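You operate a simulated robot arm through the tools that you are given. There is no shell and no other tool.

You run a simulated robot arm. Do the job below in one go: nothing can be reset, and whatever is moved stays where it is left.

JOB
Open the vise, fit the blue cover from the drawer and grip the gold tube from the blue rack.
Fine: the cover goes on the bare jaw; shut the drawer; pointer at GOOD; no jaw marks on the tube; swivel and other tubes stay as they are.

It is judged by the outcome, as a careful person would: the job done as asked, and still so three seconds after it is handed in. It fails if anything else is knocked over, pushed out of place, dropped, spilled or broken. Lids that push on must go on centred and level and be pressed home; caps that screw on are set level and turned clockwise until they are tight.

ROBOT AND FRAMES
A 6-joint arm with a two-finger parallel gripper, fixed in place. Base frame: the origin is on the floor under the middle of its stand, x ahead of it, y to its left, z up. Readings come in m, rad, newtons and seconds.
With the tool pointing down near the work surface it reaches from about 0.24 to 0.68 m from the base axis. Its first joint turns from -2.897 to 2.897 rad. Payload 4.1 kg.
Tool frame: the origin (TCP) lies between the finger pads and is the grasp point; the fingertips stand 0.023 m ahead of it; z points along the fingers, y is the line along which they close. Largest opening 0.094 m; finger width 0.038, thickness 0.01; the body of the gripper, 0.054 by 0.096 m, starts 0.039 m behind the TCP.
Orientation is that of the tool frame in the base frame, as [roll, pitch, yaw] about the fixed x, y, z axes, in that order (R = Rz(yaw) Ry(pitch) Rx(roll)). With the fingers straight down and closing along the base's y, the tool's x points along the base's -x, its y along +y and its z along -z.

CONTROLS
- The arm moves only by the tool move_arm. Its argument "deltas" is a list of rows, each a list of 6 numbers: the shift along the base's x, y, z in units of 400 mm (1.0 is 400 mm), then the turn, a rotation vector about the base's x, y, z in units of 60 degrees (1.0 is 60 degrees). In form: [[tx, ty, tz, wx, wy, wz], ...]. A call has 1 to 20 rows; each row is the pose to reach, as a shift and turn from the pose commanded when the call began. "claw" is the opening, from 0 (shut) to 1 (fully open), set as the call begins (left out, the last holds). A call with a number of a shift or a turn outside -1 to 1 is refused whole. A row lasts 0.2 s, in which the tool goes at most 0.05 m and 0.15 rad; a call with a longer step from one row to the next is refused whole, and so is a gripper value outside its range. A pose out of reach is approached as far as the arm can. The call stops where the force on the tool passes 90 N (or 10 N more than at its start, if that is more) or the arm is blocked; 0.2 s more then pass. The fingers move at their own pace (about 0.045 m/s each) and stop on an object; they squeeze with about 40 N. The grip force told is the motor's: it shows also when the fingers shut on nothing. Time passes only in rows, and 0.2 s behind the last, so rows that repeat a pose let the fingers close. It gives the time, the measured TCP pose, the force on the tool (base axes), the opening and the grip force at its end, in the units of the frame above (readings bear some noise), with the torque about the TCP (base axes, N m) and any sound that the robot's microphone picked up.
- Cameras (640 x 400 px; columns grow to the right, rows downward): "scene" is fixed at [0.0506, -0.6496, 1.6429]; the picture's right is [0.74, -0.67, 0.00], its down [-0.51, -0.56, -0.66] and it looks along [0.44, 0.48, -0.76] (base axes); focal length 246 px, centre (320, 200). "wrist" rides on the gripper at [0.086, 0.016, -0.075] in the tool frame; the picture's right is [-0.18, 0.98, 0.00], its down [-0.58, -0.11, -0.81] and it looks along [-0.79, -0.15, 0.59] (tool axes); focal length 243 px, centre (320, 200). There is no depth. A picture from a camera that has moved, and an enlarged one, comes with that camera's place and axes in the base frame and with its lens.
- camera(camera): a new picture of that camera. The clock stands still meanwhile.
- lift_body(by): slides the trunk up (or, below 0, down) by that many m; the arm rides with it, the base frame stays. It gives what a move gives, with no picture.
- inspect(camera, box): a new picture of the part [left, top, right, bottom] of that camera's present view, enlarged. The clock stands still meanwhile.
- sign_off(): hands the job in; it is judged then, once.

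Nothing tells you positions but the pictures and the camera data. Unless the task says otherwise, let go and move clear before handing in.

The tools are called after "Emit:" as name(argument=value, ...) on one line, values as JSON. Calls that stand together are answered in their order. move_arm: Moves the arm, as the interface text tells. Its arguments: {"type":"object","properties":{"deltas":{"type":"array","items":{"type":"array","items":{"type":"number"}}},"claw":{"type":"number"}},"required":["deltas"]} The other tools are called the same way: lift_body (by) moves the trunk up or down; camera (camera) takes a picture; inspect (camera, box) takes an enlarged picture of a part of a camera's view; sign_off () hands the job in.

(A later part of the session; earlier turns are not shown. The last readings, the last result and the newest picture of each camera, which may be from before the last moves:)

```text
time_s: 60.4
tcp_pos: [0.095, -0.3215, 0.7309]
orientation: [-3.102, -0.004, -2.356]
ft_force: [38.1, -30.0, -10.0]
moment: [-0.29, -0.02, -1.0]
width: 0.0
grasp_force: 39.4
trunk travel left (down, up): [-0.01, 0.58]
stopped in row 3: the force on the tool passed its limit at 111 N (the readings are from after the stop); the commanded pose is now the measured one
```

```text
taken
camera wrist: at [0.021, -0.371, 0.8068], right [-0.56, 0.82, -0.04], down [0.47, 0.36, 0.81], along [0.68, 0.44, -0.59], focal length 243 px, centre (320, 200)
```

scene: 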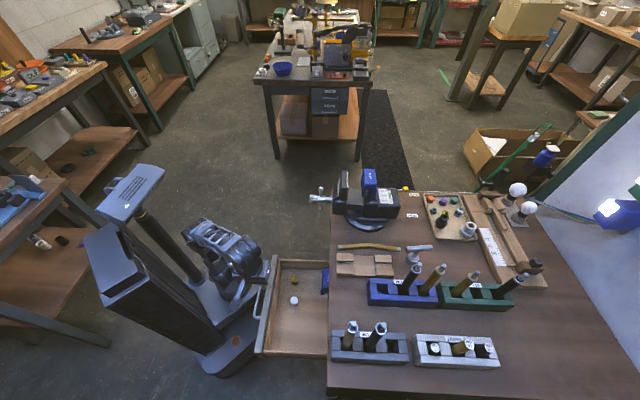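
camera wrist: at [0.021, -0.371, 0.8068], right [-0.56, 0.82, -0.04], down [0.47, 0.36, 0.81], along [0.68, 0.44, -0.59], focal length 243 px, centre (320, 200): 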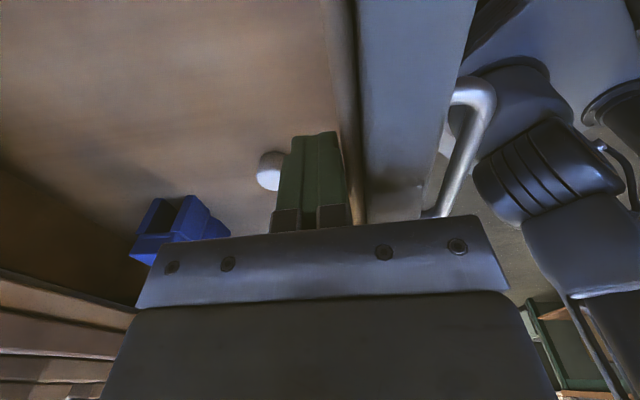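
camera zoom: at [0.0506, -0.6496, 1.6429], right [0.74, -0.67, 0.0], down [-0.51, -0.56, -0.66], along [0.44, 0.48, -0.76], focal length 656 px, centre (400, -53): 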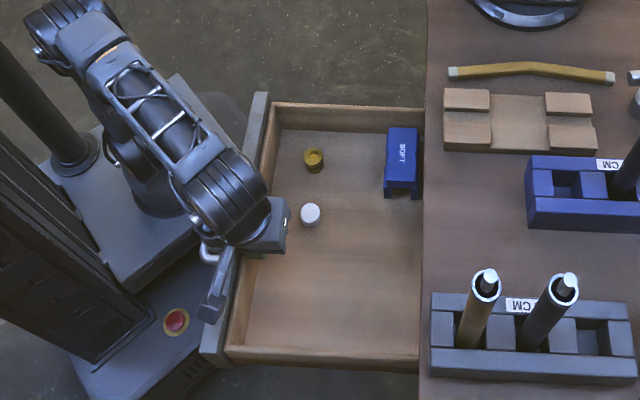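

The drawer has reached its stop. I'll lift the peg out and look at exactly where the cover sits relative to the bench edge.

Emit:
move_arm(deltas=[[0.014, -0.014, 0, 0.03, 0.03, 0], [0.014, -0.014, 0.1, 0.03, 0.03, 0], [0.014, -0.014, 0.2, 0.03, 0.03, 0], [0.014, -0.014, 0.3, 0.03, 0.03, 0], [0.014, -0.014, 0.4, 0.03, 0.03, 0]])

Emit:
camera(camera="wrist")

Emit:
inspect(camera="scene", box=[280, 250, 360, 310])

```text
time_s: 61.6
tcp_pos: [0.0957, -0.3235, 0.8908]
orientation: [3.132, -0.009, -2.359]
ft_force: [0.4, 0.1, 0.7]
moment: [0.0, -0.08, 0.02]
width: 0.0
grasp_force: 40.0
trunk travel left (down, up): [-0.01, 0.58]
```

```text
taken
camera wrist: at [0.0237, -0.3749, 0.9672], right [-0.56, 0.83, 0.01], down [0.5, 0.33, 0.8], along [0.66, 0.46, -0.6], focal length 243 px, centre (320, 200)
```

wrist: 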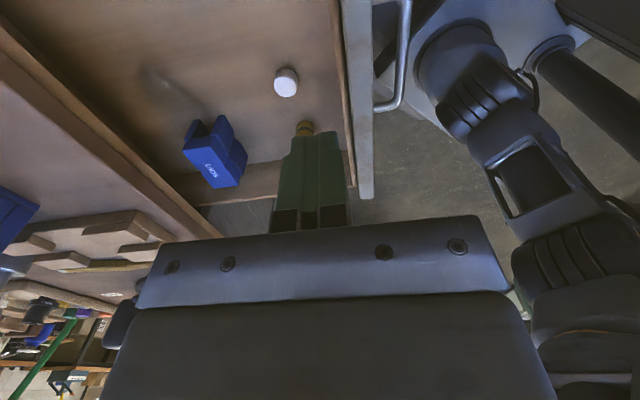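

```text
6.67 times, centred on (320, 280) of scene
camera zoom: at [0.0506, -0.6496, 1.6429], right [0.74, -0.67, 0.0], down [-0.51, -0.56, -0.66], along [0.44, 0.48, -0.76], focal length 1639 px, centre (320, -333)
```

zoom: 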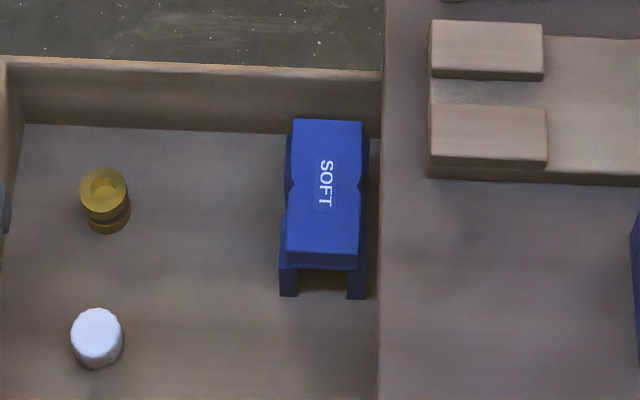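

The cover is 53 mm wide and about 87 mm long, centred near a=0.477, b=-0.023. Its far edge is only 7 mm short of the bench edge. Gripping across its width would put the gripper body into the bench, so I'll turn the tool 90° to check whether I can hold it by its ends instead.

Emit:
move_arm(deltas=[[0.047, -0.006, 0, 0, 0, -0.125], [0.094, -0.0125, 0, 0, 0, -0.25], [0.141, -0.019, 0, 0, 0, -0.375], [0.188, -0.025, 0, 0, 0, -0.5], [0.235, -0.031, 0, 0, 0, -0.625], [0.282, -0.0376, 0, 0, 0, -0.75]], claw=1)

Emit:
move_arm(deltas=[[0.047, -0.006, 0, 0, 0, -0.125], [0.094, -0.0125, 0, 0, 0, -0.25], [0.141, -0.019, 0, 0, 0, -0.375], [0.188, -0.025, 0, 0, 0, -0.5], [0.235, -0.031, 0, 0, 0, -0.625], [0.282, -0.0376, 0, 0, 0, -0.75], [0.282, -0.0376, 0, 0, 0, -0.75]])

Emit:
camera(camera="wrist")

Emit:
inspect(camera="scene", box=[260, 210, 380, 310])

```text
time_s: 63.0
tcp_pos: [0.2074, -0.3357, 0.8806]
orientation: [3.133, -0.003, 3.138]
ft_force: [0.4, -0.8, 0.3]
moment: [-0.03, -0.01, 0.05]
width: 0.0939
grasp_force: 0.1
out of reach, approached as far as the arm can: row 1, 2, 3, 4, 5, 6
trunk travel left (down, up): [-0.01, 0.58]
```

```text
time_s: 64.6
tcp_pos: [0.3169, -0.3426, 0.8598]
orientation: [3.129, -0.004, 2.355]
ft_force: [0.4, -0.2, 0.1]
moment: [-0.04, 0.0, 0.04]
width: 0.0941
grasp_force: 0.1
out of reach, approached as far as the arm can: row 2, 3, 4, 5, 6, 7
trunk travel left (down, up): [-0.01, 0.58]
```

```text
taken
camera wrist: at [0.2669, -0.272, 0.9355], right [0.83, 0.56, 0.01], down [0.33, -0.5, 0.8], along [0.46, -0.66, -0.6], focal length 243 px, centre (320, 200)
```

wrist: 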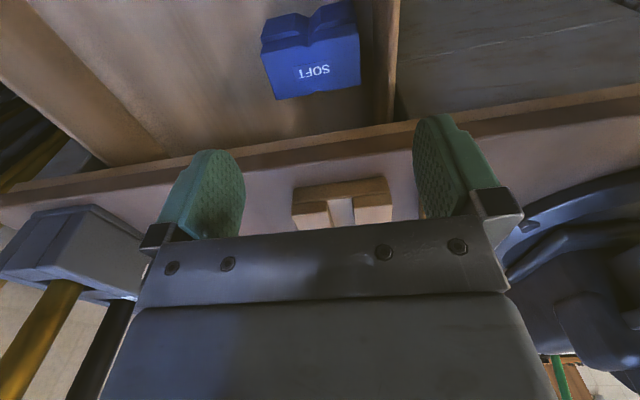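

```text
4.00 times, centred on (320, 260) of scene
camera zoom: at [0.0506, -0.6496, 1.6429], right [0.74, -0.67, 0.0], down [-0.51, -0.56, -0.66], along [0.44, 0.48, -0.76], focal length 983 px, centre (320, -40)
```

zoom: 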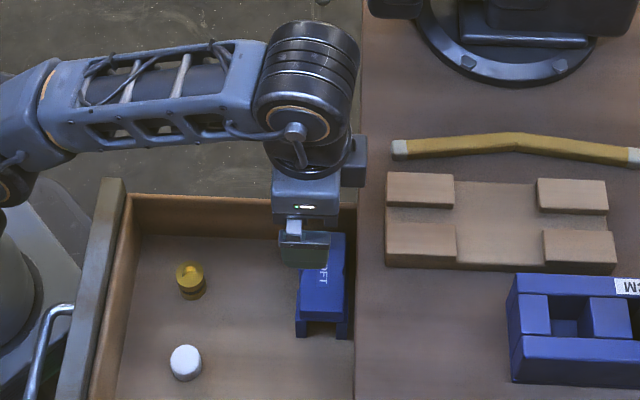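

The tool is turned. The arm is at its height limit with the trunk this low, so I'll raise the trunk somewhat and enlarge the cover.

Emit:
lift_body(by=0.15)

Emit:
inspect(camera="wrist", box=[230, 0, 420, 120])

```text
time_s: 66.3
tcp_pos: [0.3159, -0.343, 1.0093]
orientation: [3.131, -0.004, 2.355]
ft_force: [0.6, 0.4, -0.2]
moment: [0.01, -0.02, 0.01]
width: 0.0939
grasp_force: 0.0
trunk travel left (down, up): [-0.16, 0.43]
```

```text
3.33 times, centred on (325, 60) of wrist
camera zoom: at [0.2665, -0.2721, 1.0855], right [0.83, 0.56, 0.01], down [0.33, -0.5, 0.8], along [0.46, -0.66, -0.6], focal length 809 px, centre (303, 667)
```

zoom: 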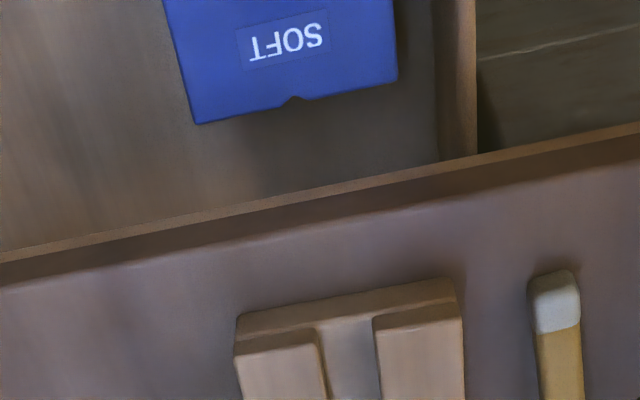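

The cover is about 80 mm long and 75 mm tall, with its top at z≈0.724, centred on a=0.478, b=-0.025. The solid cap above its slot is about 29 mm thick, so I can hold it by the ends of the cap. I'll come down over it with the gripper fully open.

Emit:
move_arm(deltas=[[0.001, -0.008, -0.1, -0.003, 0.002, 0], [0.002, -0.016, -0.2, -0.006, 0.003, 0], [0.003, -0.025, -0.3, -0.008, 0.004, 0], [0.0035, -0.0253, -0.4, -0.01, 0.0045, 0], [0.0035, -0.0253, -0.52, -0.01, 0.0045, 0], [0.0035, -0.0253, -0.52, -0.01, 0.0045, 0]])

Emit:
camera(camera="wrist")

Emit:
inspect(camera="wrist", box=[140, 60, 540, 260])

Emit:
inspect(camera="scene", box=[280, 230, 380, 310])

```text
time_s: 67.8
tcp_pos: [0.3189, -0.3542, 0.8024]
orientation: [3.14, -0.001, 2.354]
ft_force: [-0.4, -0.2, -1.0]
moment: [0.04, -0.01, 0.0]
width: 0.094
grasp_force: 0.1
trunk travel left (down, up): [-0.16, 0.43]
```

```text
taken
camera wrist: at [0.2694, -0.2829, 0.8768], right [0.83, 0.56, 0.0], down [0.33, -0.49, 0.81], along [0.46, -0.67, -0.59], focal length 243 px, centre (320, 200)
```

wrist: 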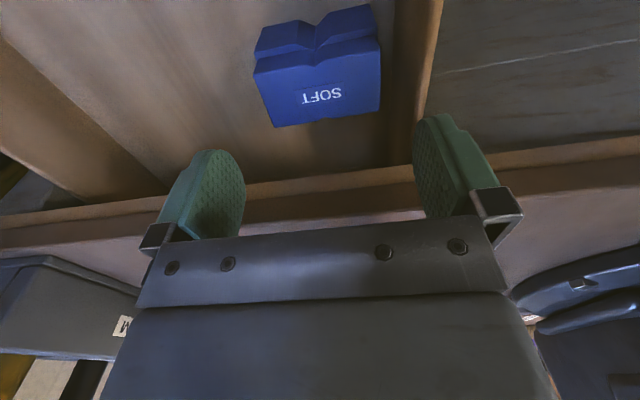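

```text
1.60 times, centred on (340, 160) of wrist
camera zoom: at [0.2694, -0.2829, 0.8768], right [0.83, 0.56, 0.0], down [0.33, -0.49, 0.81], along [0.46, -0.67, -0.59], focal length 388 px, centre (288, 264)
```

zoom: 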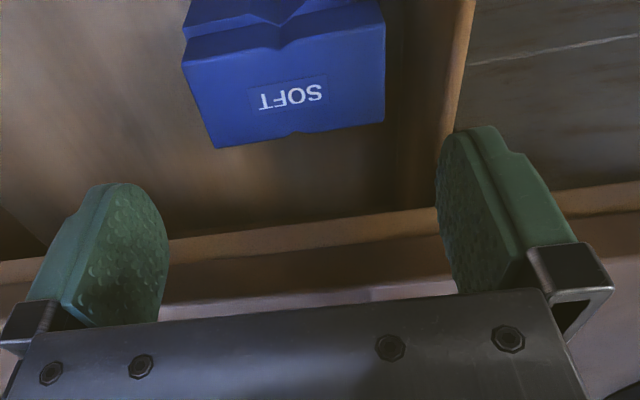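

```text
5.00 times, centred on (330, 270) of scene
camera zoom: at [0.0506, -0.6496, 1.6429], right [0.74, -0.67, 0.0], down [-0.51, -0.56, -0.66], along [0.44, 0.48, -0.76], focal length 1229 px, centre (270, -150)
```

zoom: 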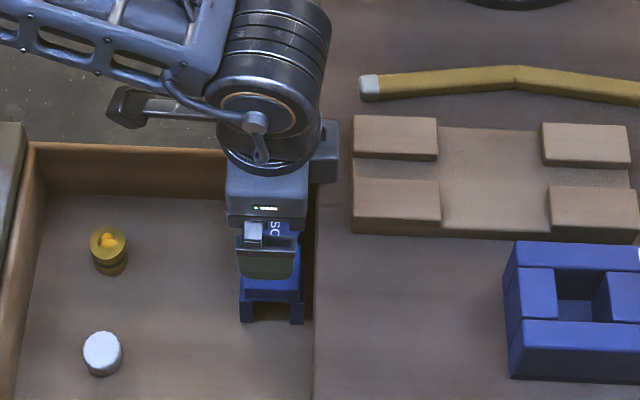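

The fingers straddle the cover centrally. The drawer wall is close on one side, so I'll narrow the opening slightly and then go down to cap height.

Emit:
move_arm(deltas=[[0.0015, -0.001, -0.04, 0, 0, 0], [0.0015, -0.001, -0.08, 0, 0, 0], [0.0015, -0.001, -0.12, 0, 0, 0], [0.0015, -0.001, -0.16, 0, 0, 0], [0.0015, -0.001, -0.19, 0, 0, 0]], claw=0.94)

Emit:
inspect(camera="wrist", box=[140, 60, 540, 260])

Emit:
inspect(camera="scene", box=[280, 230, 380, 310])

```text
time_s: 68.9
tcp_pos: [0.323, -0.3585, 0.753]
orientation: [-3.137, 0.054, 2.353]
ft_force: [-6.4, 6.4, 35.1]
moment: [-0.65, -1.4, 0.14]
width: 0.0883
grasp_force: 0.0
trunk travel left (down, up): [-0.16, 0.43]
stopped in row 5: the force on the tool passed its limit at 101 N (the readings are from after the stop); the commanded pose is now the measured one
```

```text
1.60 times, centred on (340, 160) of wrist
camera zoom: at [0.27, -0.2841, 0.823], right [0.83, 0.56, 0.01], down [0.3, -0.45, 0.84], along [0.47, -0.69, -0.55], focal length 388 px, centre (288, 264)
```

zoom: 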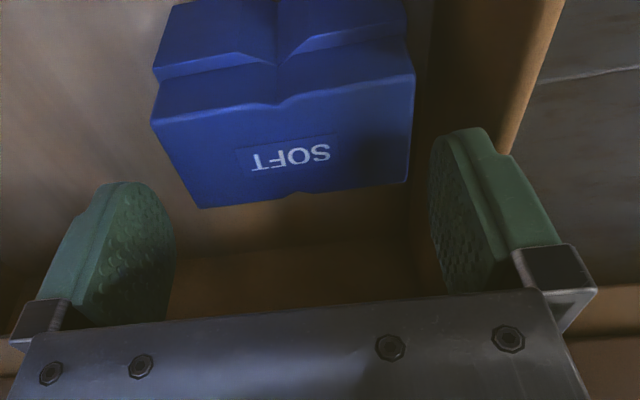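

```text
5.00 times, centred on (330, 270) of scene
camera zoom: at [0.0506, -0.6496, 1.6429], right [0.74, -0.67, 0.0], down [-0.51, -0.56, -0.66], along [0.44, 0.48, -0.76], focal length 1229 px, centre (270, -150)
```

zoom: 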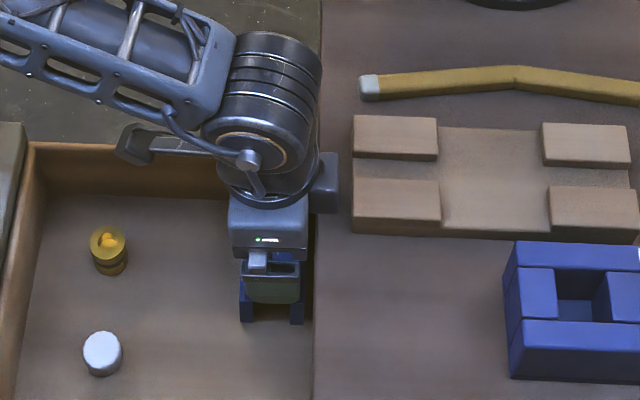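

The descent stopped at z=0.753 on contact. The moment puts the touch point about 41 mm out on the bench side, so something on the wrist reached the bench edge. I'll back up at once and look.

Emit:
move_arm(deltas=[[-0.01, 0.01, 0.06, 0, 0, 0], [-0.01, 0.01, 0.12, 0, 0, 0]])

Emit:
inspect(camera="scene", box=[300, 240, 360, 290])

Emit:
camera(camera="wrist")

```text
time_s: 69.5
tcp_pos: [0.3192, -0.3536, 0.7937]
orientation: [-3.139, 0.039, 2.351]
ft_force: [-0.3, 0.0, 0.2]
moment: [0.0, 0.04, 0.02]
width: 0.0885
grasp_force: 0.0
trunk travel left (down, up): [-0.16, 0.43]
```

```text
8.00 times, centred on (330, 265) of scene
camera zoom: at [0.0506, -0.6496, 1.6429], right [0.74, -0.67, 0.0], down [-0.51, -0.56, -0.66], along [0.44, 0.48, -0.76], focal length 1966 px, centre (240, -320)
```

zoom: 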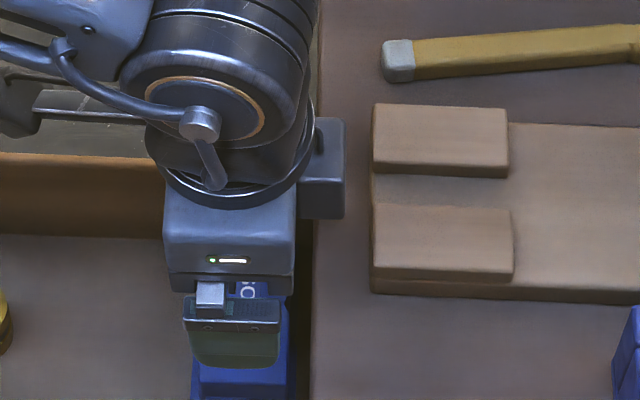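

```text
taken
camera wrist: at [0.2679, -0.2816, 0.8668], right [0.83, 0.56, 0.0], down [0.31, -0.46, 0.83], along [0.47, -0.68, -0.56], focal length 243 px, centre (320, 200)
```

wrist: 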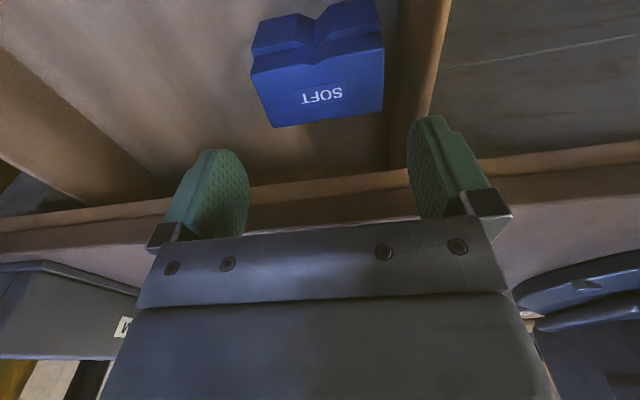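

Rechecking the picture, the bench top is really at z≈0.797, and the wrist has a connector box reaching 47 mm toward the bench; that's what touched. I'll shift toward myself, hold only the near part of the cover's ends, and slide the cover a few centimetres forward on the drawer floor.

Emit:
move_arm(deltas=[[-0.018, 0.018, 0, 0.013, 0.013, 0], [-0.0366, 0.0366, 0, 0.0265, 0.0262, 0], [-0.0366, 0.0366, 0, 0.0265, 0.0262, 0]])

Emit:
inspect(camera="scene", box=[300, 240, 360, 290])

Emit:
inspect(camera="wrist", box=[140, 20, 540, 240])

```text
time_s: 70.3
tcp_pos: [0.3036, -0.3408, 0.7954]
orientation: [-3.137, 0.003, 2.353]
ft_force: [0.2, -0.3, -0.3]
moment: [-0.03, 0.02, 0.0]
width: 0.0882
grasp_force: 0.1
trunk travel left (down, up): [-0.16, 0.43]
```

```text
8.00 times, centred on (330, 265) of scene
camera zoom: at [0.0506, -0.6496, 1.6429], right [0.74, -0.67, 0.0], down [-0.51, -0.56, -0.66], along [0.44, 0.48, -0.76], focal length 1966 px, centre (240, -320)
```

zoom: 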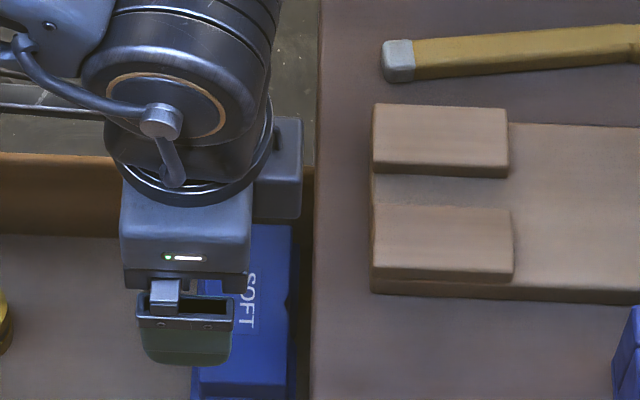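

```text
1.60 times, centred on (340, 130) of wrist
camera zoom: at [0.2547, -0.2687, 0.8713], right [0.83, 0.56, 0.0], down [0.33, -0.49, 0.81], along [0.45, -0.67, -0.59], focal length 388 px, centre (288, 312)
```

zoom: 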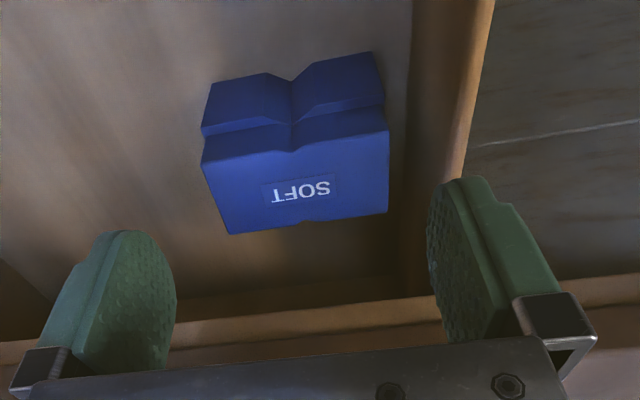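

The connector box is now clear of the bench edge. I'll descend, close gently on the near part of the cap ends and check.

Emit:
move_arm(deltas=[[0, 0, -0.05, 0, 0, 0], [0, 0, -0.1, 0, 0, 0], [0, 0, -0.14, 0, 0, 0], [0, 0, -0.165, 0, 0, 0]])

Emit:
inspect(camera="wrist", box=[140, 20, 540, 240])

Emit:
inspect(camera="scene", box=[300, 240, 360, 290])

```text
time_s: 71.3
tcp_pos: [0.3033, -0.34, 0.7307]
orientation: [-3.137, 0.001, 2.354]
ft_force: [0.6, -0.1, 0.1]
moment: [-0.02, 0.01, -0.02]
width: 0.0884
grasp_force: 0.1
trunk travel left (down, up): [-0.16, 0.43]
```

```text
1.60 times, centred on (340, 130) of wrist
camera zoom: at [0.2546, -0.2694, 0.8049], right [0.83, 0.56, 0.0], down [0.33, -0.49, 0.81], along [0.45, -0.67, -0.59], focal length 388 px, centre (288, 312)
```

zoom: 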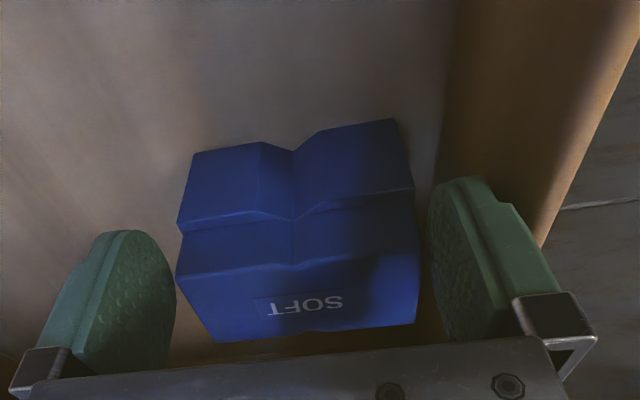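

```text
8.00 times, centred on (330, 265) of scene
camera zoom: at [0.0506, -0.6496, 1.6429], right [0.74, -0.67, 0.0], down [-0.51, -0.56, -0.66], along [0.44, 0.48, -0.76], focal length 1966 px, centre (240, -320)
```

zoom: 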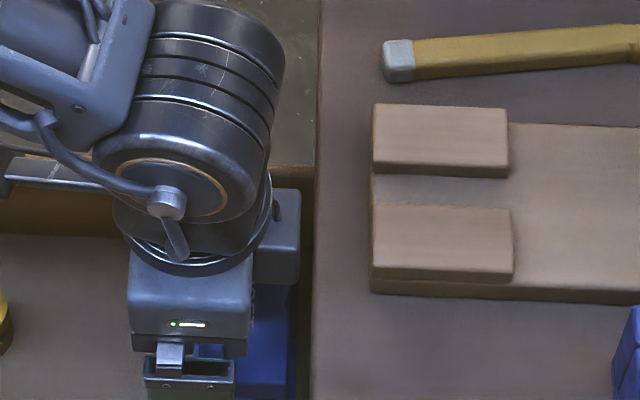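

No contact so far, and the fingers sit on both sides of the cover. I'll close and then slide it toward me.

Emit:
move_arm(deltas=[[0, 0, 0, 0, 0, 0], [0, 0, 0, 0, 0, 0], [0, 0, 0, 0, 0, 0]], claw=0)

Emit:
inspect(camera="wrist", box=[140, 20, 540, 240])

```text
time_s: 72.1
tcp_pos: [0.3036, -0.3399, 0.7286]
orientation: [-3.139, 0.001, 2.353]
ft_force: [-0.2, -0.3, -0.1]
moment: [0.03, 0.01, 0.03]
width: 0.0633
grasp_force: 40.6
trunk travel left (down, up): [-0.16, 0.43]
```

```text
1.60 times, centred on (340, 130) of wrist
camera zoom: at [0.2545, -0.2693, 0.8051], right [0.83, 0.56, 0.0], down [0.33, -0.49, 0.81], along [0.45, -0.67, -0.59], focal length 388 px, centre (288, 312)
```

zoom: 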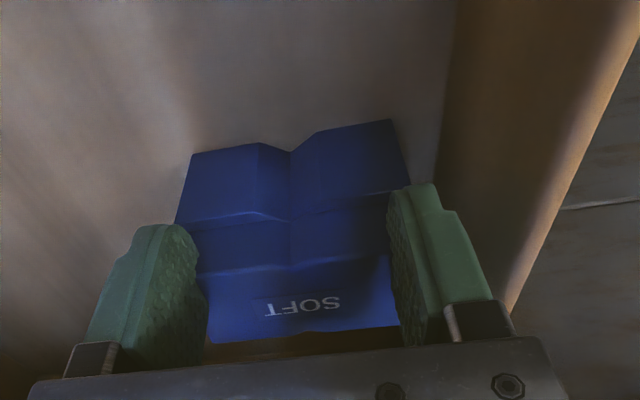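

The fingers stopped at 63 mm with full grip force. I'll slide the cover toward me a little and check that it follows.

Emit:
move_arm(deltas=[[-0.0177, 0.0177, 0, 0, 0, 0], [-0.0354, 0.0354, 0, 0, 0, 0], [-0.053, 0.053, 0, 0, 0, 0], [-0.0707, 0.0707, 0, 0, 0, 0]])

Emit:
inspect(camera="wrist", box=[140, 20, 540, 240])

Emit:
inspect(camera="scene", box=[290, 240, 360, 300])

```text
time_s: 73.1
tcp_pos: [0.2748, -0.3116, 0.7298]
orientation: [-3.139, 0.003, 2.354]
ft_force: [-0.1, 0.1, 3.0]
moment: [0.09, -0.1, 0.02]
width: 0.0632
grasp_force: 40.5
trunk travel left (down, up): [-0.16, 0.43]
```

```text
1.60 times, centred on (340, 130) of wrist
camera zoom: at [0.2252, -0.2397, 0.8048], right [0.83, 0.56, 0.0], down [0.33, -0.49, 0.81], along [0.45, -0.67, -0.59], focal length 388 px, centre (288, 312)
```

zoom: 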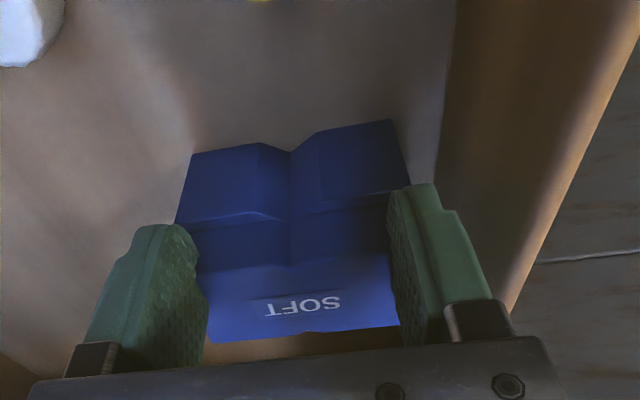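

```text
6.67 times, centred on (325, 270) of scene
camera zoom: at [0.0506, -0.6496, 1.6429], right [0.74, -0.67, 0.0], down [-0.51, -0.56, -0.66], along [0.44, 0.48, -0.76], focal length 1639 px, centre (287, -267)
```

zoom: 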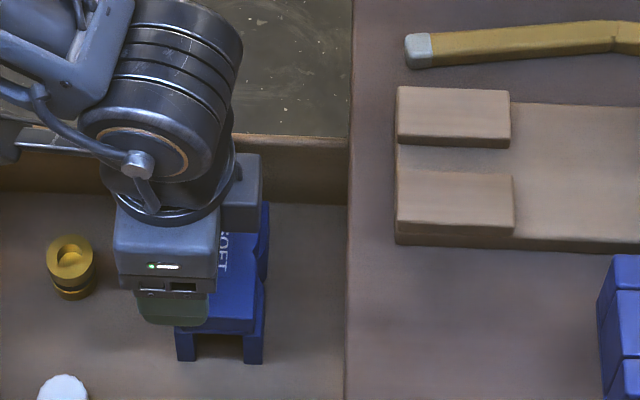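

The cover follows, and it is now about 40 mm further forward. I'll let go, centre the gripper over it and take a proper grip.

Emit:
move_arm(deltas=[[0, 0, 0, 0, 0, 0], [0, 0, 0, 0, 0, 0]], claw=0.9)

Emit:
move_arm(deltas=[[0.0195, -0.0195, 0.003, 0, 0, 0], [0.039, -0.039, 0.005, 0, 0, 0], [0.039, -0.039, 0.005, 0, 0, 0]])

Emit:
inspect(camera="wrist", box=[140, 20, 540, 240])

Emit:
inspect(camera="scene", box=[290, 240, 360, 300])

```text
time_s: 73.7
tcp_pos: [0.2736, -0.311, 0.7296]
orientation: [-3.138, 0.0, 2.356]
ft_force: [-0.7, -1.1, 0.0]
moment: [-0.01, -0.02, 0.03]
width: 0.0842
grasp_force: 0.1
trunk travel left (down, up): [-0.16, 0.43]
```

```text
time_s: 74.5
tcp_pos: [0.2912, -0.3268, 0.731]
orientation: [-3.137, 0.001, 2.355]
ft_force: [-0.1, -0.1, 0.0]
moment: [0.0, -0.05, -0.03]
width: 0.0845
grasp_force: 0.1
trunk travel left (down, up): [-0.16, 0.43]
```

```text
1.60 times, centred on (340, 130) of wrist
camera zoom: at [0.241, -0.2559, 0.8065], right [0.83, 0.56, 0.0], down [0.33, -0.49, 0.81], along [0.45, -0.67, -0.59], focal length 388 px, centre (288, 312)
```

zoom: 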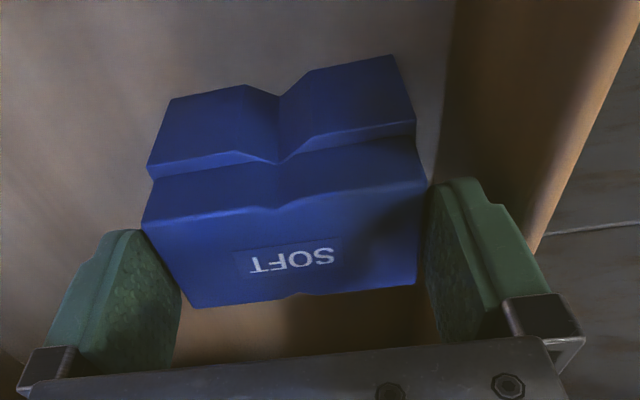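

```text
6.67 times, centred on (325, 270) of scene
camera zoom: at [0.0506, -0.6496, 1.6429], right [0.74, -0.67, 0.0], down [-0.51, -0.56, -0.66], along [0.44, 0.48, -0.76], focal length 1639 px, centre (287, -267)
```

zoom: 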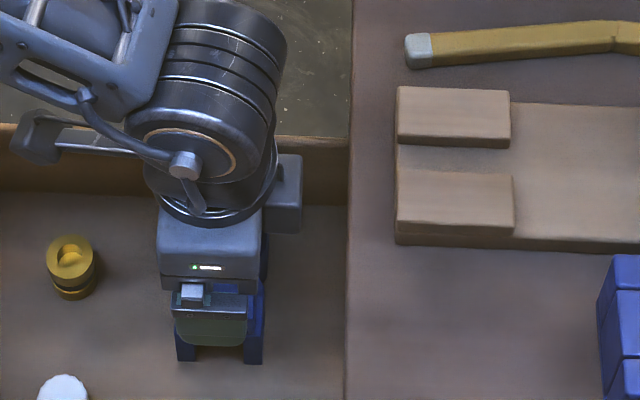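

The gripper is centred on the cover. I'll close and then lift a little to check the hold.

Emit:
move_arm(deltas=[[0, 0, 0, 0, 0, 0], [0, 0, 0, 0, 0, 0], [0, 0, 0, 0, 0, 0]], claw=0)

Emit:
move_arm(deltas=[[0, 0, 0.03, 0, 0, 0], [0, 0, 0.06, 0, 0, 0], [0, 0, 0.12, 0, 0, 0], [0, 0, 0.2, 0, 0, 0]])

Emit:
inspect(camera="wrist", box=[140, 20, 540, 240])

Emit:
inspect(camera="scene", box=[290, 220, 360, 300])

```text
time_s: 75.3
tcp_pos: [0.2908, -0.3286, 0.7309]
orientation: [-3.137, 0.0, 2.355]
ft_force: [0.9, 0.2, 0.4]
moment: [0.01, -0.02, -0.02]
width: 0.0629
grasp_force: 40.0
trunk travel left (down, up): [-0.16, 0.43]
```

```text
time_s: 76.3
tcp_pos: [0.2907, -0.3267, 0.8099]
orientation: [-3.137, 0.004, 2.353]
ft_force: [0.3, -1.0, -1.0]
moment: [0.03, -0.04, -0.02]
width: 0.0628
grasp_force: 40.4
trunk travel left (down, up): [-0.16, 0.43]
```

```text
1.60 times, centred on (340, 130) of wrist
camera zoom: at [0.2402, -0.256, 0.8862], right [0.83, 0.56, 0.0], down [0.33, -0.49, 0.81], along [0.45, -0.67, -0.59], focal length 388 px, centre (288, 312)
```

zoom: 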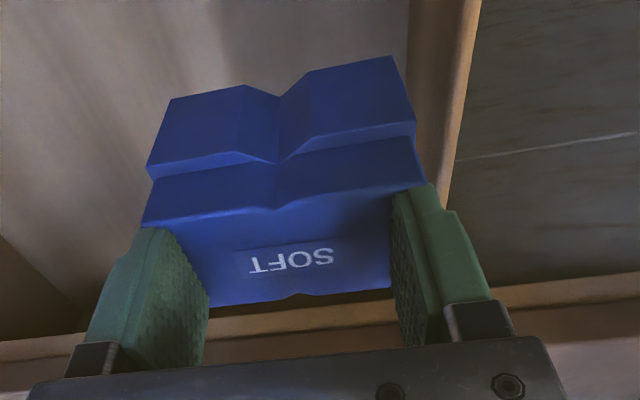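

```text
5.00 times, centred on (325, 260) of scene
camera zoom: at [0.0506, -0.6496, 1.6429], right [0.74, -0.67, 0.0], down [-0.51, -0.56, -0.66], along [0.44, 0.48, -0.76], focal length 1229 px, centre (295, -100)
```

zoom: 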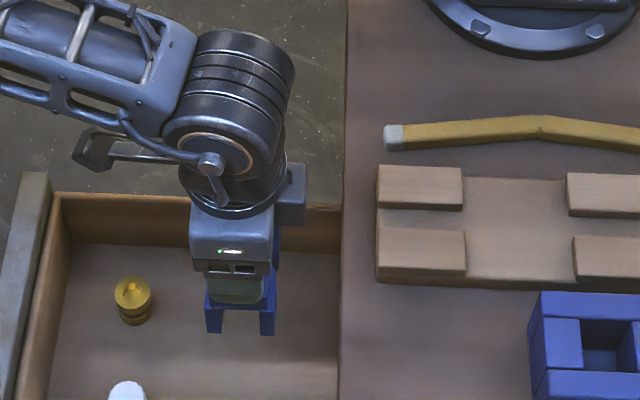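

The cover is lifted and held level. I'll raise the trunk and carry it up and across to the vise.

Emit:
lift_body(by=0.3)

Emit:
camera(camera="scene")

```text
time_s: 79.3
tcp_pos: [0.2891, -0.327, 1.1104]
orientation: [-3.139, 0.002, 2.354]
ft_force: [0.2, 0.1, -1.0]
moment: [-0.01, 0.01, 0.0]
width: 0.0628
grasp_force: 40.1
trunk travel left (down, up): [-0.46, 0.13]
```

```text
taken
```

scene: 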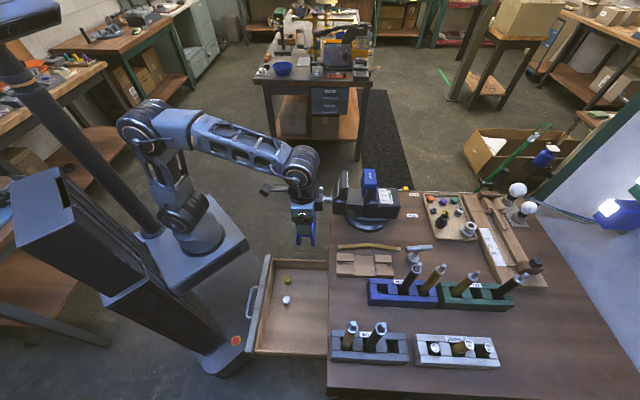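

Emit:
move_arm(deltas=[[0.0798, 0.0425, 0.01, 0, 0, 0], [0.1596, 0.085, 0.02, 0, 0, 0], [0.2394, 0.1275, 0.03, 0, 0, 0], [0.3192, 0.17, 0.04, 0, 0, 0], [0.399, 0.2125, 0.05, 0, 0, 0], [0.479, 0.255, 0.05, 0, 0, 0], [0.559, 0.2975, 0.05, 0, 0, 0], [0.6385, 0.34, 0.05, 0, 0, 0], [0.6385, 0.34, 0.05, 0, 0, 0]])

Emit:
camera(camera="wrist")

Emit:
inspect(camera="scene", box=[310, 120, 430, 220])

Emit:
inspect(camera="wrist", box=[140, 0, 540, 220])

```text
time_s: 81.3
tcp_pos: [0.5425, -0.1925, 1.1294]
orientation: [-3.138, 0.0, 2.353]
ft_force: [0.7, -0.6, -0.9]
moment: [-0.04, 0.0, 0.0]
width: 0.063
grasp_force: 39.8
trunk travel left (down, up): [-0.46, 0.13]
```

```text
taken
camera wrist: at [0.4931, -0.1204, 1.2055], right [0.83, 0.56, 0.0], down [0.33, -0.49, 0.81], along [0.45, -0.67, -0.59], focal length 243 px, centre (320, 200)
```

wrist: 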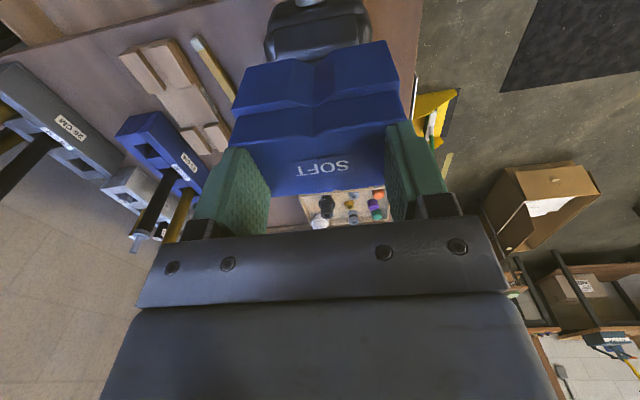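

```text
4.00 times, centred on (370, 170) of scene
camera zoom: at [0.0506, -0.6496, 1.6429], right [0.74, -0.67, 0.0], down [-0.51, -0.56, -0.66], along [0.44, 0.48, -0.76], focal length 983 px, centre (120, 320)
```

zoom: 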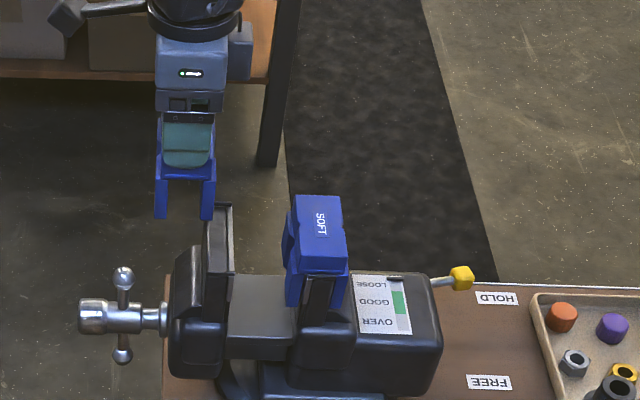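

```text
1.60 times, centred on (340, 110) of wrist
camera zoom: at [0.4931, -0.1204, 1.2055], right [0.83, 0.56, 0.0], down [0.33, -0.49, 0.81], along [0.45, -0.67, -0.59], focal length 388 px, centre (288, 344)
```

zoom: 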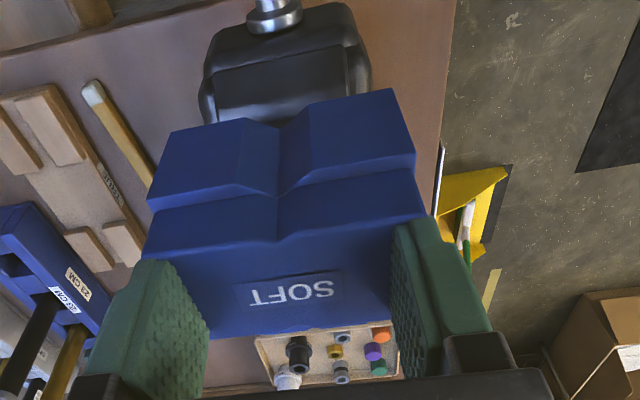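

The cover hangs above and just short of the bare jaw. I'll zoom in to line up its slot with the jaw plate.

Emit:
inspect(camera="scene", box=[335, 140, 395, 190])

Emit:
inspect(camera="scene", box=[345, 165, 385, 200])

```text
8.00 times, centred on (365, 165) of scene
camera zoom: at [0.0506, -0.6496, 1.6429], right [0.74, -0.67, 0.0], down [-0.51, -0.56, -0.66], along [0.44, 0.48, -0.76], focal length 1966 px, centre (-40, 480)
```

zoom: 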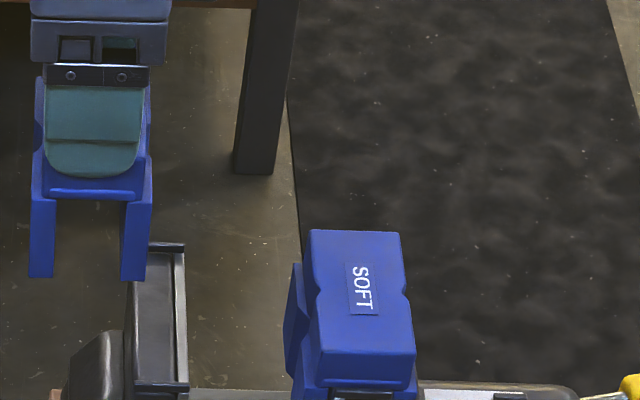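

```text
11.43 times, centred on (365, 182) of scene
camera zoom: at [0.0506, -0.6496, 1.6429], right [0.74, -0.67, 0.0], down [-0.51, -0.56, -0.66], along [0.44, 0.48, -0.76], focal length 2809 px, centre (-194, 400)
```

zoom: 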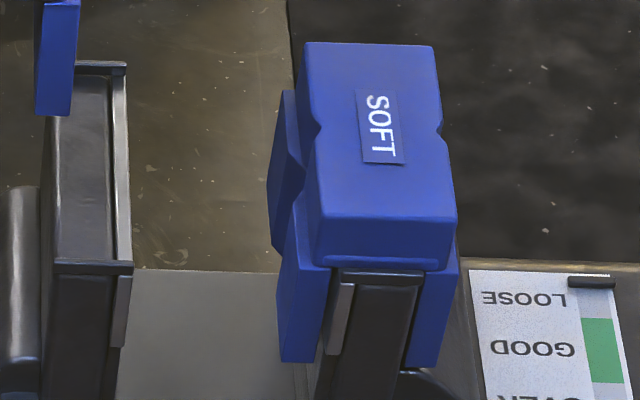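

The bare jaw plate's centre is at a≈0.559, with its top near z 0.99. I'll move the cover directly over it, still above, and check again.

Emit:
move_arm(deltas=[[0.02, -0.024, 0, 0, 0, 0], [0.04, -0.048, 0, 0, 0, 0], [0.0608, -0.0714, 0, 0, 0, 0], [0.0608, -0.0714, 0, 0, 0, 0]])

Emit:
inspect(camera="scene", box=[340, 140, 390, 190])

Emit:
inspect(camera="wrist", box=[140, 0, 540, 220])

```text
time_s: 82.3
tcp_pos: [0.5677, -0.2209, 1.1298]
orientation: [-3.137, 0.001, 2.353]
ft_force: [0.3, 0.8, -0.3]
moment: [0.0, -0.03, 0.0]
width: 0.0631
grasp_force: 39.8
trunk travel left (down, up): [-0.46, 0.13]
```

```text
8.00 times, centred on (365, 165) of scene
camera zoom: at [0.0506, -0.6496, 1.6429], right [0.74, -0.67, 0.0], down [-0.51, -0.56, -0.66], along [0.44, 0.48, -0.76], focal length 1966 px, centre (-40, 480)
```

zoom: 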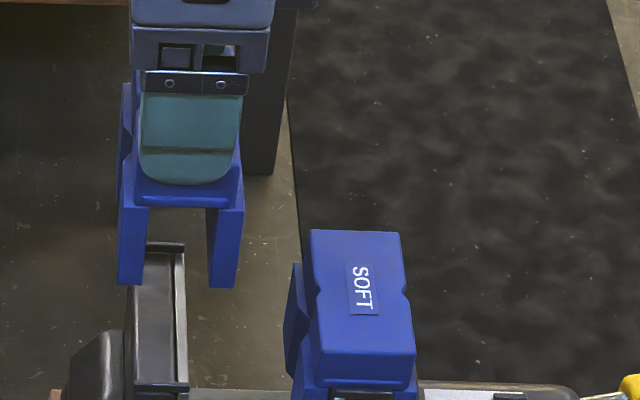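

```text
1.60 times, centred on (340, 110) of wrist
camera zoom: at [0.5191, -0.1491, 1.2047], right [0.83, 0.56, 0.0], down [0.33, -0.49, 0.81], along [0.45, -0.67, -0.59], focal length 388 px, centre (288, 344)
```

zoom: 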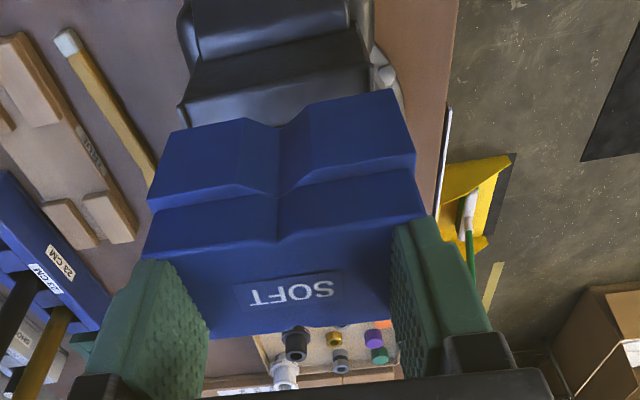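

In a and b the alignment is within a few millimetres. I'll lower the cover until its lips are just above the jaw, shifting slightly sideways, and compare the two directly.

Emit:
move_arm(deltas=[[-0.004, -0.003, -0.04, 0, 0, 0], [-0.0083, -0.0065, -0.08, 0, 0, 0], [-0.0083, -0.0065, -0.105, 0, 0, 0], [-0.0083, -0.0065, -0.105, 0, 0, 0]])

Emit:
inspect(camera="scene", box=[345, 155, 385, 195])

Emit:
inspect(camera="wrist", box=[180, 0, 460, 160])

```text
time_s: 83.3
tcp_pos: [0.567, -0.2247, 1.0872]
orientation: [-3.139, 0.003, 2.355]
ft_force: [-0.7, 0.9, -0.3]
moment: [0.0, 0.01, 0.0]
width: 0.0631
grasp_force: 40.1
trunk travel left (down, up): [-0.46, 0.13]
```

```text
10.00 times, centred on (365, 175) of scene
camera zoom: at [0.0506, -0.6496, 1.6429], right [0.74, -0.67, 0.0], down [-0.51, -0.56, -0.66], along [0.44, 0.48, -0.76], focal length 2458 px, centre (-130, 450)
```

zoom: 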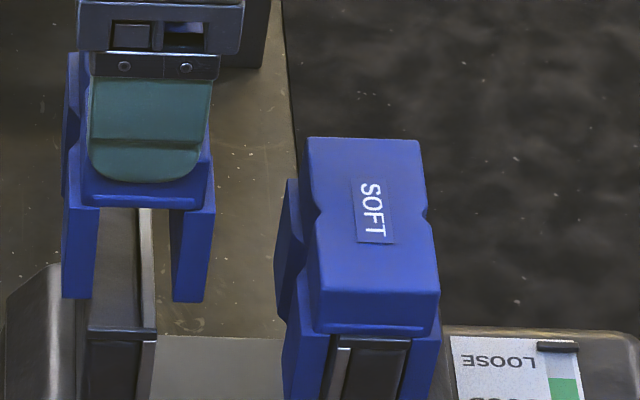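

```text
2.29 times, centred on (320, 80) of wrist
camera zoom: at [0.5168, -0.1524, 1.1628], right [0.83, 0.56, 0.0], down [0.33, -0.49, 0.81], along [0.45, -0.67, -0.59], focal length 555 px, centre (320, 474)
```

zoom: 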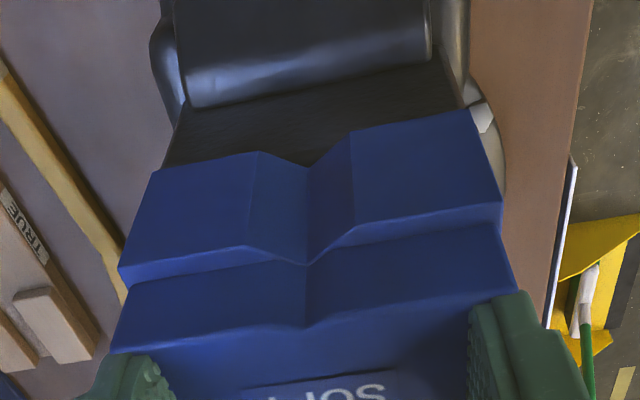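

Side by side, the cover's slot is about 5 mm too far from me in a, while b matches. I'll shift it back by 5 mm and recheck.

Emit:
move_arm(deltas=[[-0.0045, 0.0045, 0, 0, 0, 0], [-0.0088, 0.0088, 0, 0, 0, 0], [-0.0088, 0.0088, 0, 0, 0, 0]])

Emit:
inspect(camera="scene", box=[345, 160, 375, 190])

```text
time_s: 84.1
tcp_pos: [0.5629, -0.2195, 1.0881]
orientation: [-3.139, 0.001, 2.352]
ft_force: [0.0, 0.0, -0.8]
moment: [0.01, 0.0, 0.02]
width: 0.0629
grasp_force: 39.5
trunk travel left (down, up): [-0.46, 0.13]
```

```text
13.33 times, centred on (360, 175) of scene
camera zoom: at [0.0506, -0.6496, 1.6429], right [0.74, -0.67, 0.0], down [-0.51, -0.56, -0.66], along [0.44, 0.48, -0.76], focal length 3277 px, centre (-213, 533)
```

zoom: 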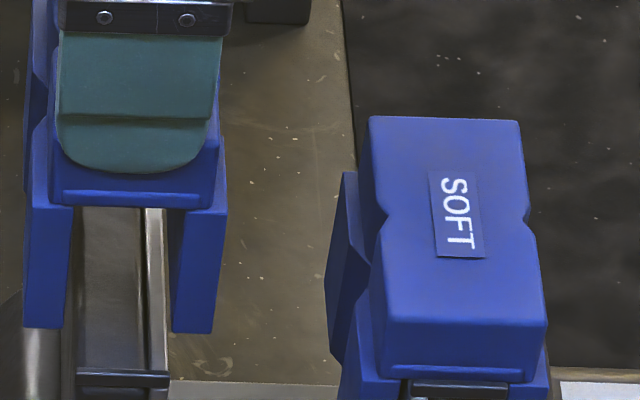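

The slot now straddles the jaw with clearance on both sides. I'll lower slowly, nudging 1 mm, and watch the force.

Emit:
move_arm(deltas=[[0.0018, -0.0018, -0.02, 0, 0, 0], [0.0018, -0.0018, -0.04, 0, 0, 0], [0.0018, -0.0018, -0.06, 0, 0, 0], [0.0018, -0.0018, -0.08, 0, 0, 0]])

Emit:
inspect(camera="scene", box=[345, 160, 385, 200])

```text
time_s: 85.1
tcp_pos: [0.5635, -0.2194, 1.0566]
orientation: [-3.138, 0.002, 2.353]
ft_force: [-0.4, 0.3, -1.0]
moment: [-0.06, -0.03, 0.01]
width: 0.0629
grasp_force: 40.0
trunk travel left (down, up): [-0.46, 0.13]
```

```text
10.00 times, centred on (365, 180) of scene
camera zoom: at [0.0506, -0.6496, 1.6429], right [0.74, -0.67, 0.0], down [-0.51, -0.56, -0.66], along [0.44, 0.48, -0.76], focal length 2458 px, centre (-130, 400)
```

zoom: 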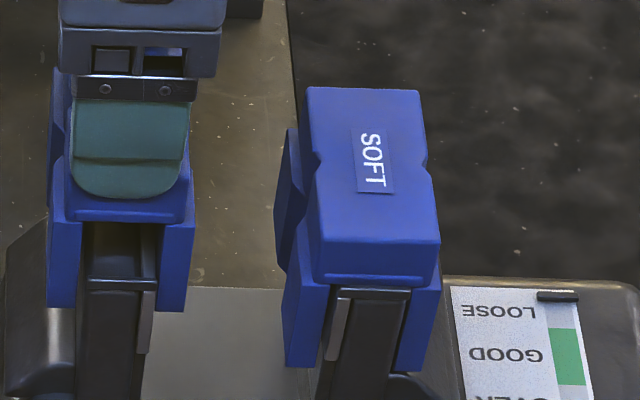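

The lips have slid over the jaw with no contact force. I'll carry on down to the seat in small steps.

Emit:
move_arm(deltas=[[0, 0, -0.015, 0, 0, 0], [0, 0, -0.03, 0, 0, 0], [0, 0, -0.042, 0, 0, 0], [0, 0, -0.052, 0, 0, 0], [0, 0, -0.06, 0, 0, 0]])

Emit:
inspect(camera="scene", box=[345, 160, 385, 200])

```text
time_s: 86.3
tcp_pos: [0.5626, -0.2199, 1.0318]
orientation: [-3.14, 0.002, 2.354]
ft_force: [0.3, 0.6, -1.0]
moment: [-0.02, -0.02, 0.0]
width: 0.0629
grasp_force: 39.8
trunk travel left (down, up): [-0.46, 0.13]
```

```text
10.00 times, centred on (365, 180) of scene
camera zoom: at [0.0506, -0.6496, 1.6429], right [0.74, -0.67, 0.0], down [-0.51, -0.56, -0.66], along [0.44, 0.48, -0.76], focal length 2458 px, centre (-130, 400)
```

zoom: 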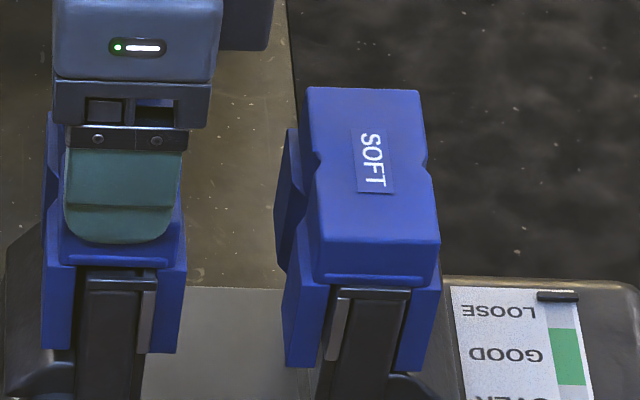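

It needs roughly 5 mm more to match the other cover. I'll creep down and watch for the seat.

Emit:
move_arm(deltas=[[0, 0, -0.006, 0, 0, 0], [0, 0, -0.01, 0, 0, 0], [0, 0, -0.0125, 0, 0, 0], [0, 0, -0.0125, 0, 0, 0]])

Emit:
inspect(camera="scene", box=[345, 160, 385, 200])

Emit:
inspect(camera="wrist", box=[140, 0, 540, 220])

```text
time_s: 87.3
tcp_pos: [0.5628, -0.2193, 1.0305]
orientation: [-3.14, 0.007, 2.353]
ft_force: [4.6, -2.2, 19.0]
moment: [-0.09, 0.03, 0.1]
width: 0.0628
grasp_force: 39.8
trunk travel left (down, up): [-0.46, 0.13]
```

```text
10.00 times, centred on (365, 180) of scene
camera zoom: at [0.0506, -0.6496, 1.6429], right [0.74, -0.67, 0.0], down [-0.51, -0.56, -0.66], along [0.44, 0.48, -0.76], focal length 2458 px, centre (-130, 400)
```

zoom: 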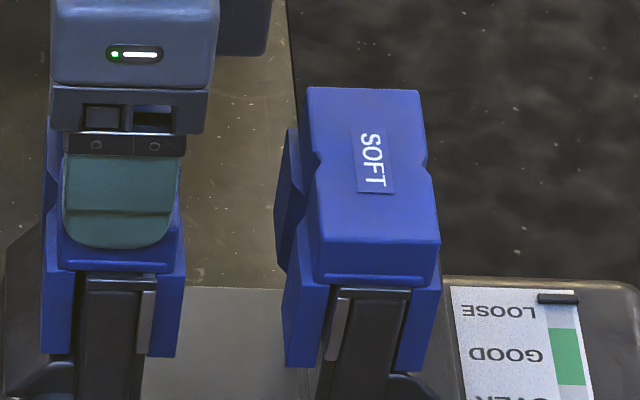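

```text
1.60 times, centred on (340, 110) of wrist
camera zoom: at [0.5133, -0.1483, 1.105], right [0.83, 0.56, 0.0], down [0.33, -0.48, 0.81], along [0.46, -0.67, -0.59], focal length 388 px, centre (288, 344)
```

zoom: 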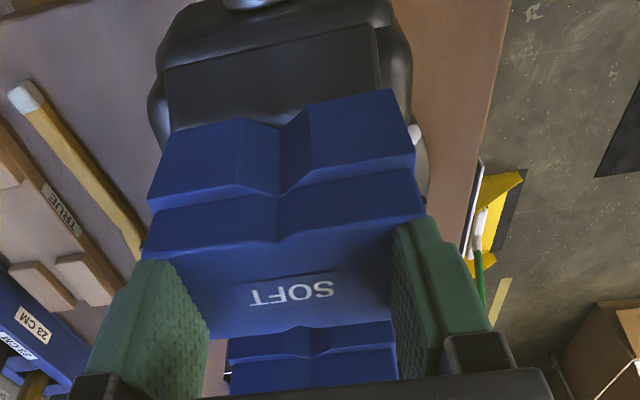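

The cover has landed, with about 19 N of contact force. I'll let go, rise clear, and press it home from above with closed fingers.

Emit:
move_arm(deltas=[[0, 0, 0.004, 0, 0, 0], [0, 0, 0.004, 0, 0, 0], [0, 0, 0.004, 0, 0, 0]], claw=0.92)

Emit:
move_arm(deltas=[[0, 0, 0.04, 0, 0, 0], [0, 0, 0.1, 0, 0, 0], [0, 0, 0.18, 0, 0, 0]])

Emit:
inspect(camera="scene", box=[345, 160, 385, 200])

Emit:
camera(camera="wrist")

```text
time_s: 88.1
tcp_pos: [0.5644, -0.2191, 1.0305]
orientation: [-3.139, 0.001, 2.353]
ft_force: [1.0, -0.3, -0.7]
moment: [0.03, 0.01, -0.01]
width: 0.0866
grasp_force: 0.1
trunk travel left (down, up): [-0.46, 0.13]
```

```text
time_s: 88.9
tcp_pos: [0.5636, -0.2196, 1.1002]
orientation: [-3.138, 0.002, 2.355]
ft_force: [0.4, 0.1, -0.8]
moment: [0.03, -0.02, -0.04]
width: 0.0864
grasp_force: 0.0
trunk travel left (down, up): [-0.46, 0.13]
```

```text
10.00 times, centred on (365, 180) of scene
camera zoom: at [0.0506, -0.6496, 1.6429], right [0.74, -0.67, 0.0], down [-0.51, -0.56, -0.66], along [0.44, 0.48, -0.76], focal length 2458 px, centre (-130, 400)
```

zoom: 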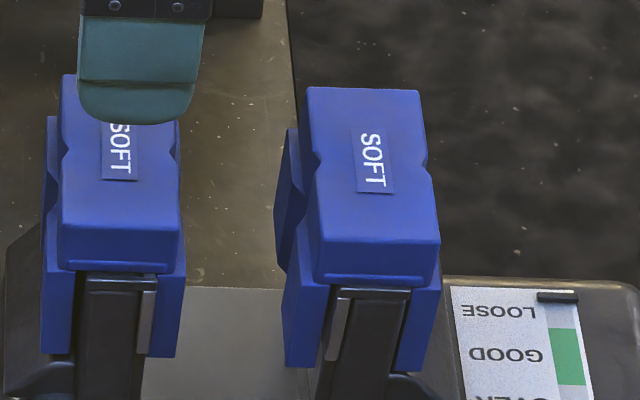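

```text
taken
camera wrist: at [0.5143, -0.1489, 1.1762], right [0.83, 0.56, 0.0], down [0.33, -0.49, 0.81], along [0.45, -0.67, -0.59], focal length 243 px, centre (320, 200)
```

wrist: 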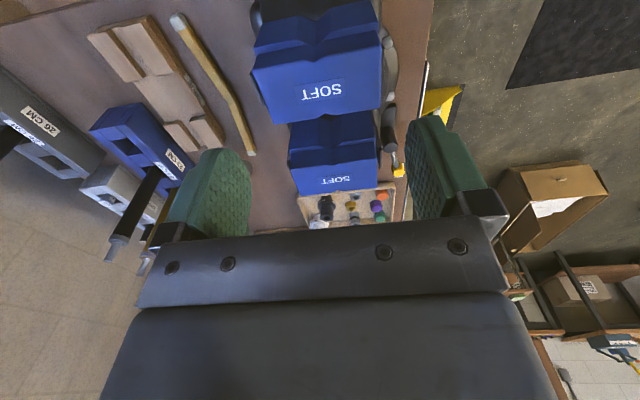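

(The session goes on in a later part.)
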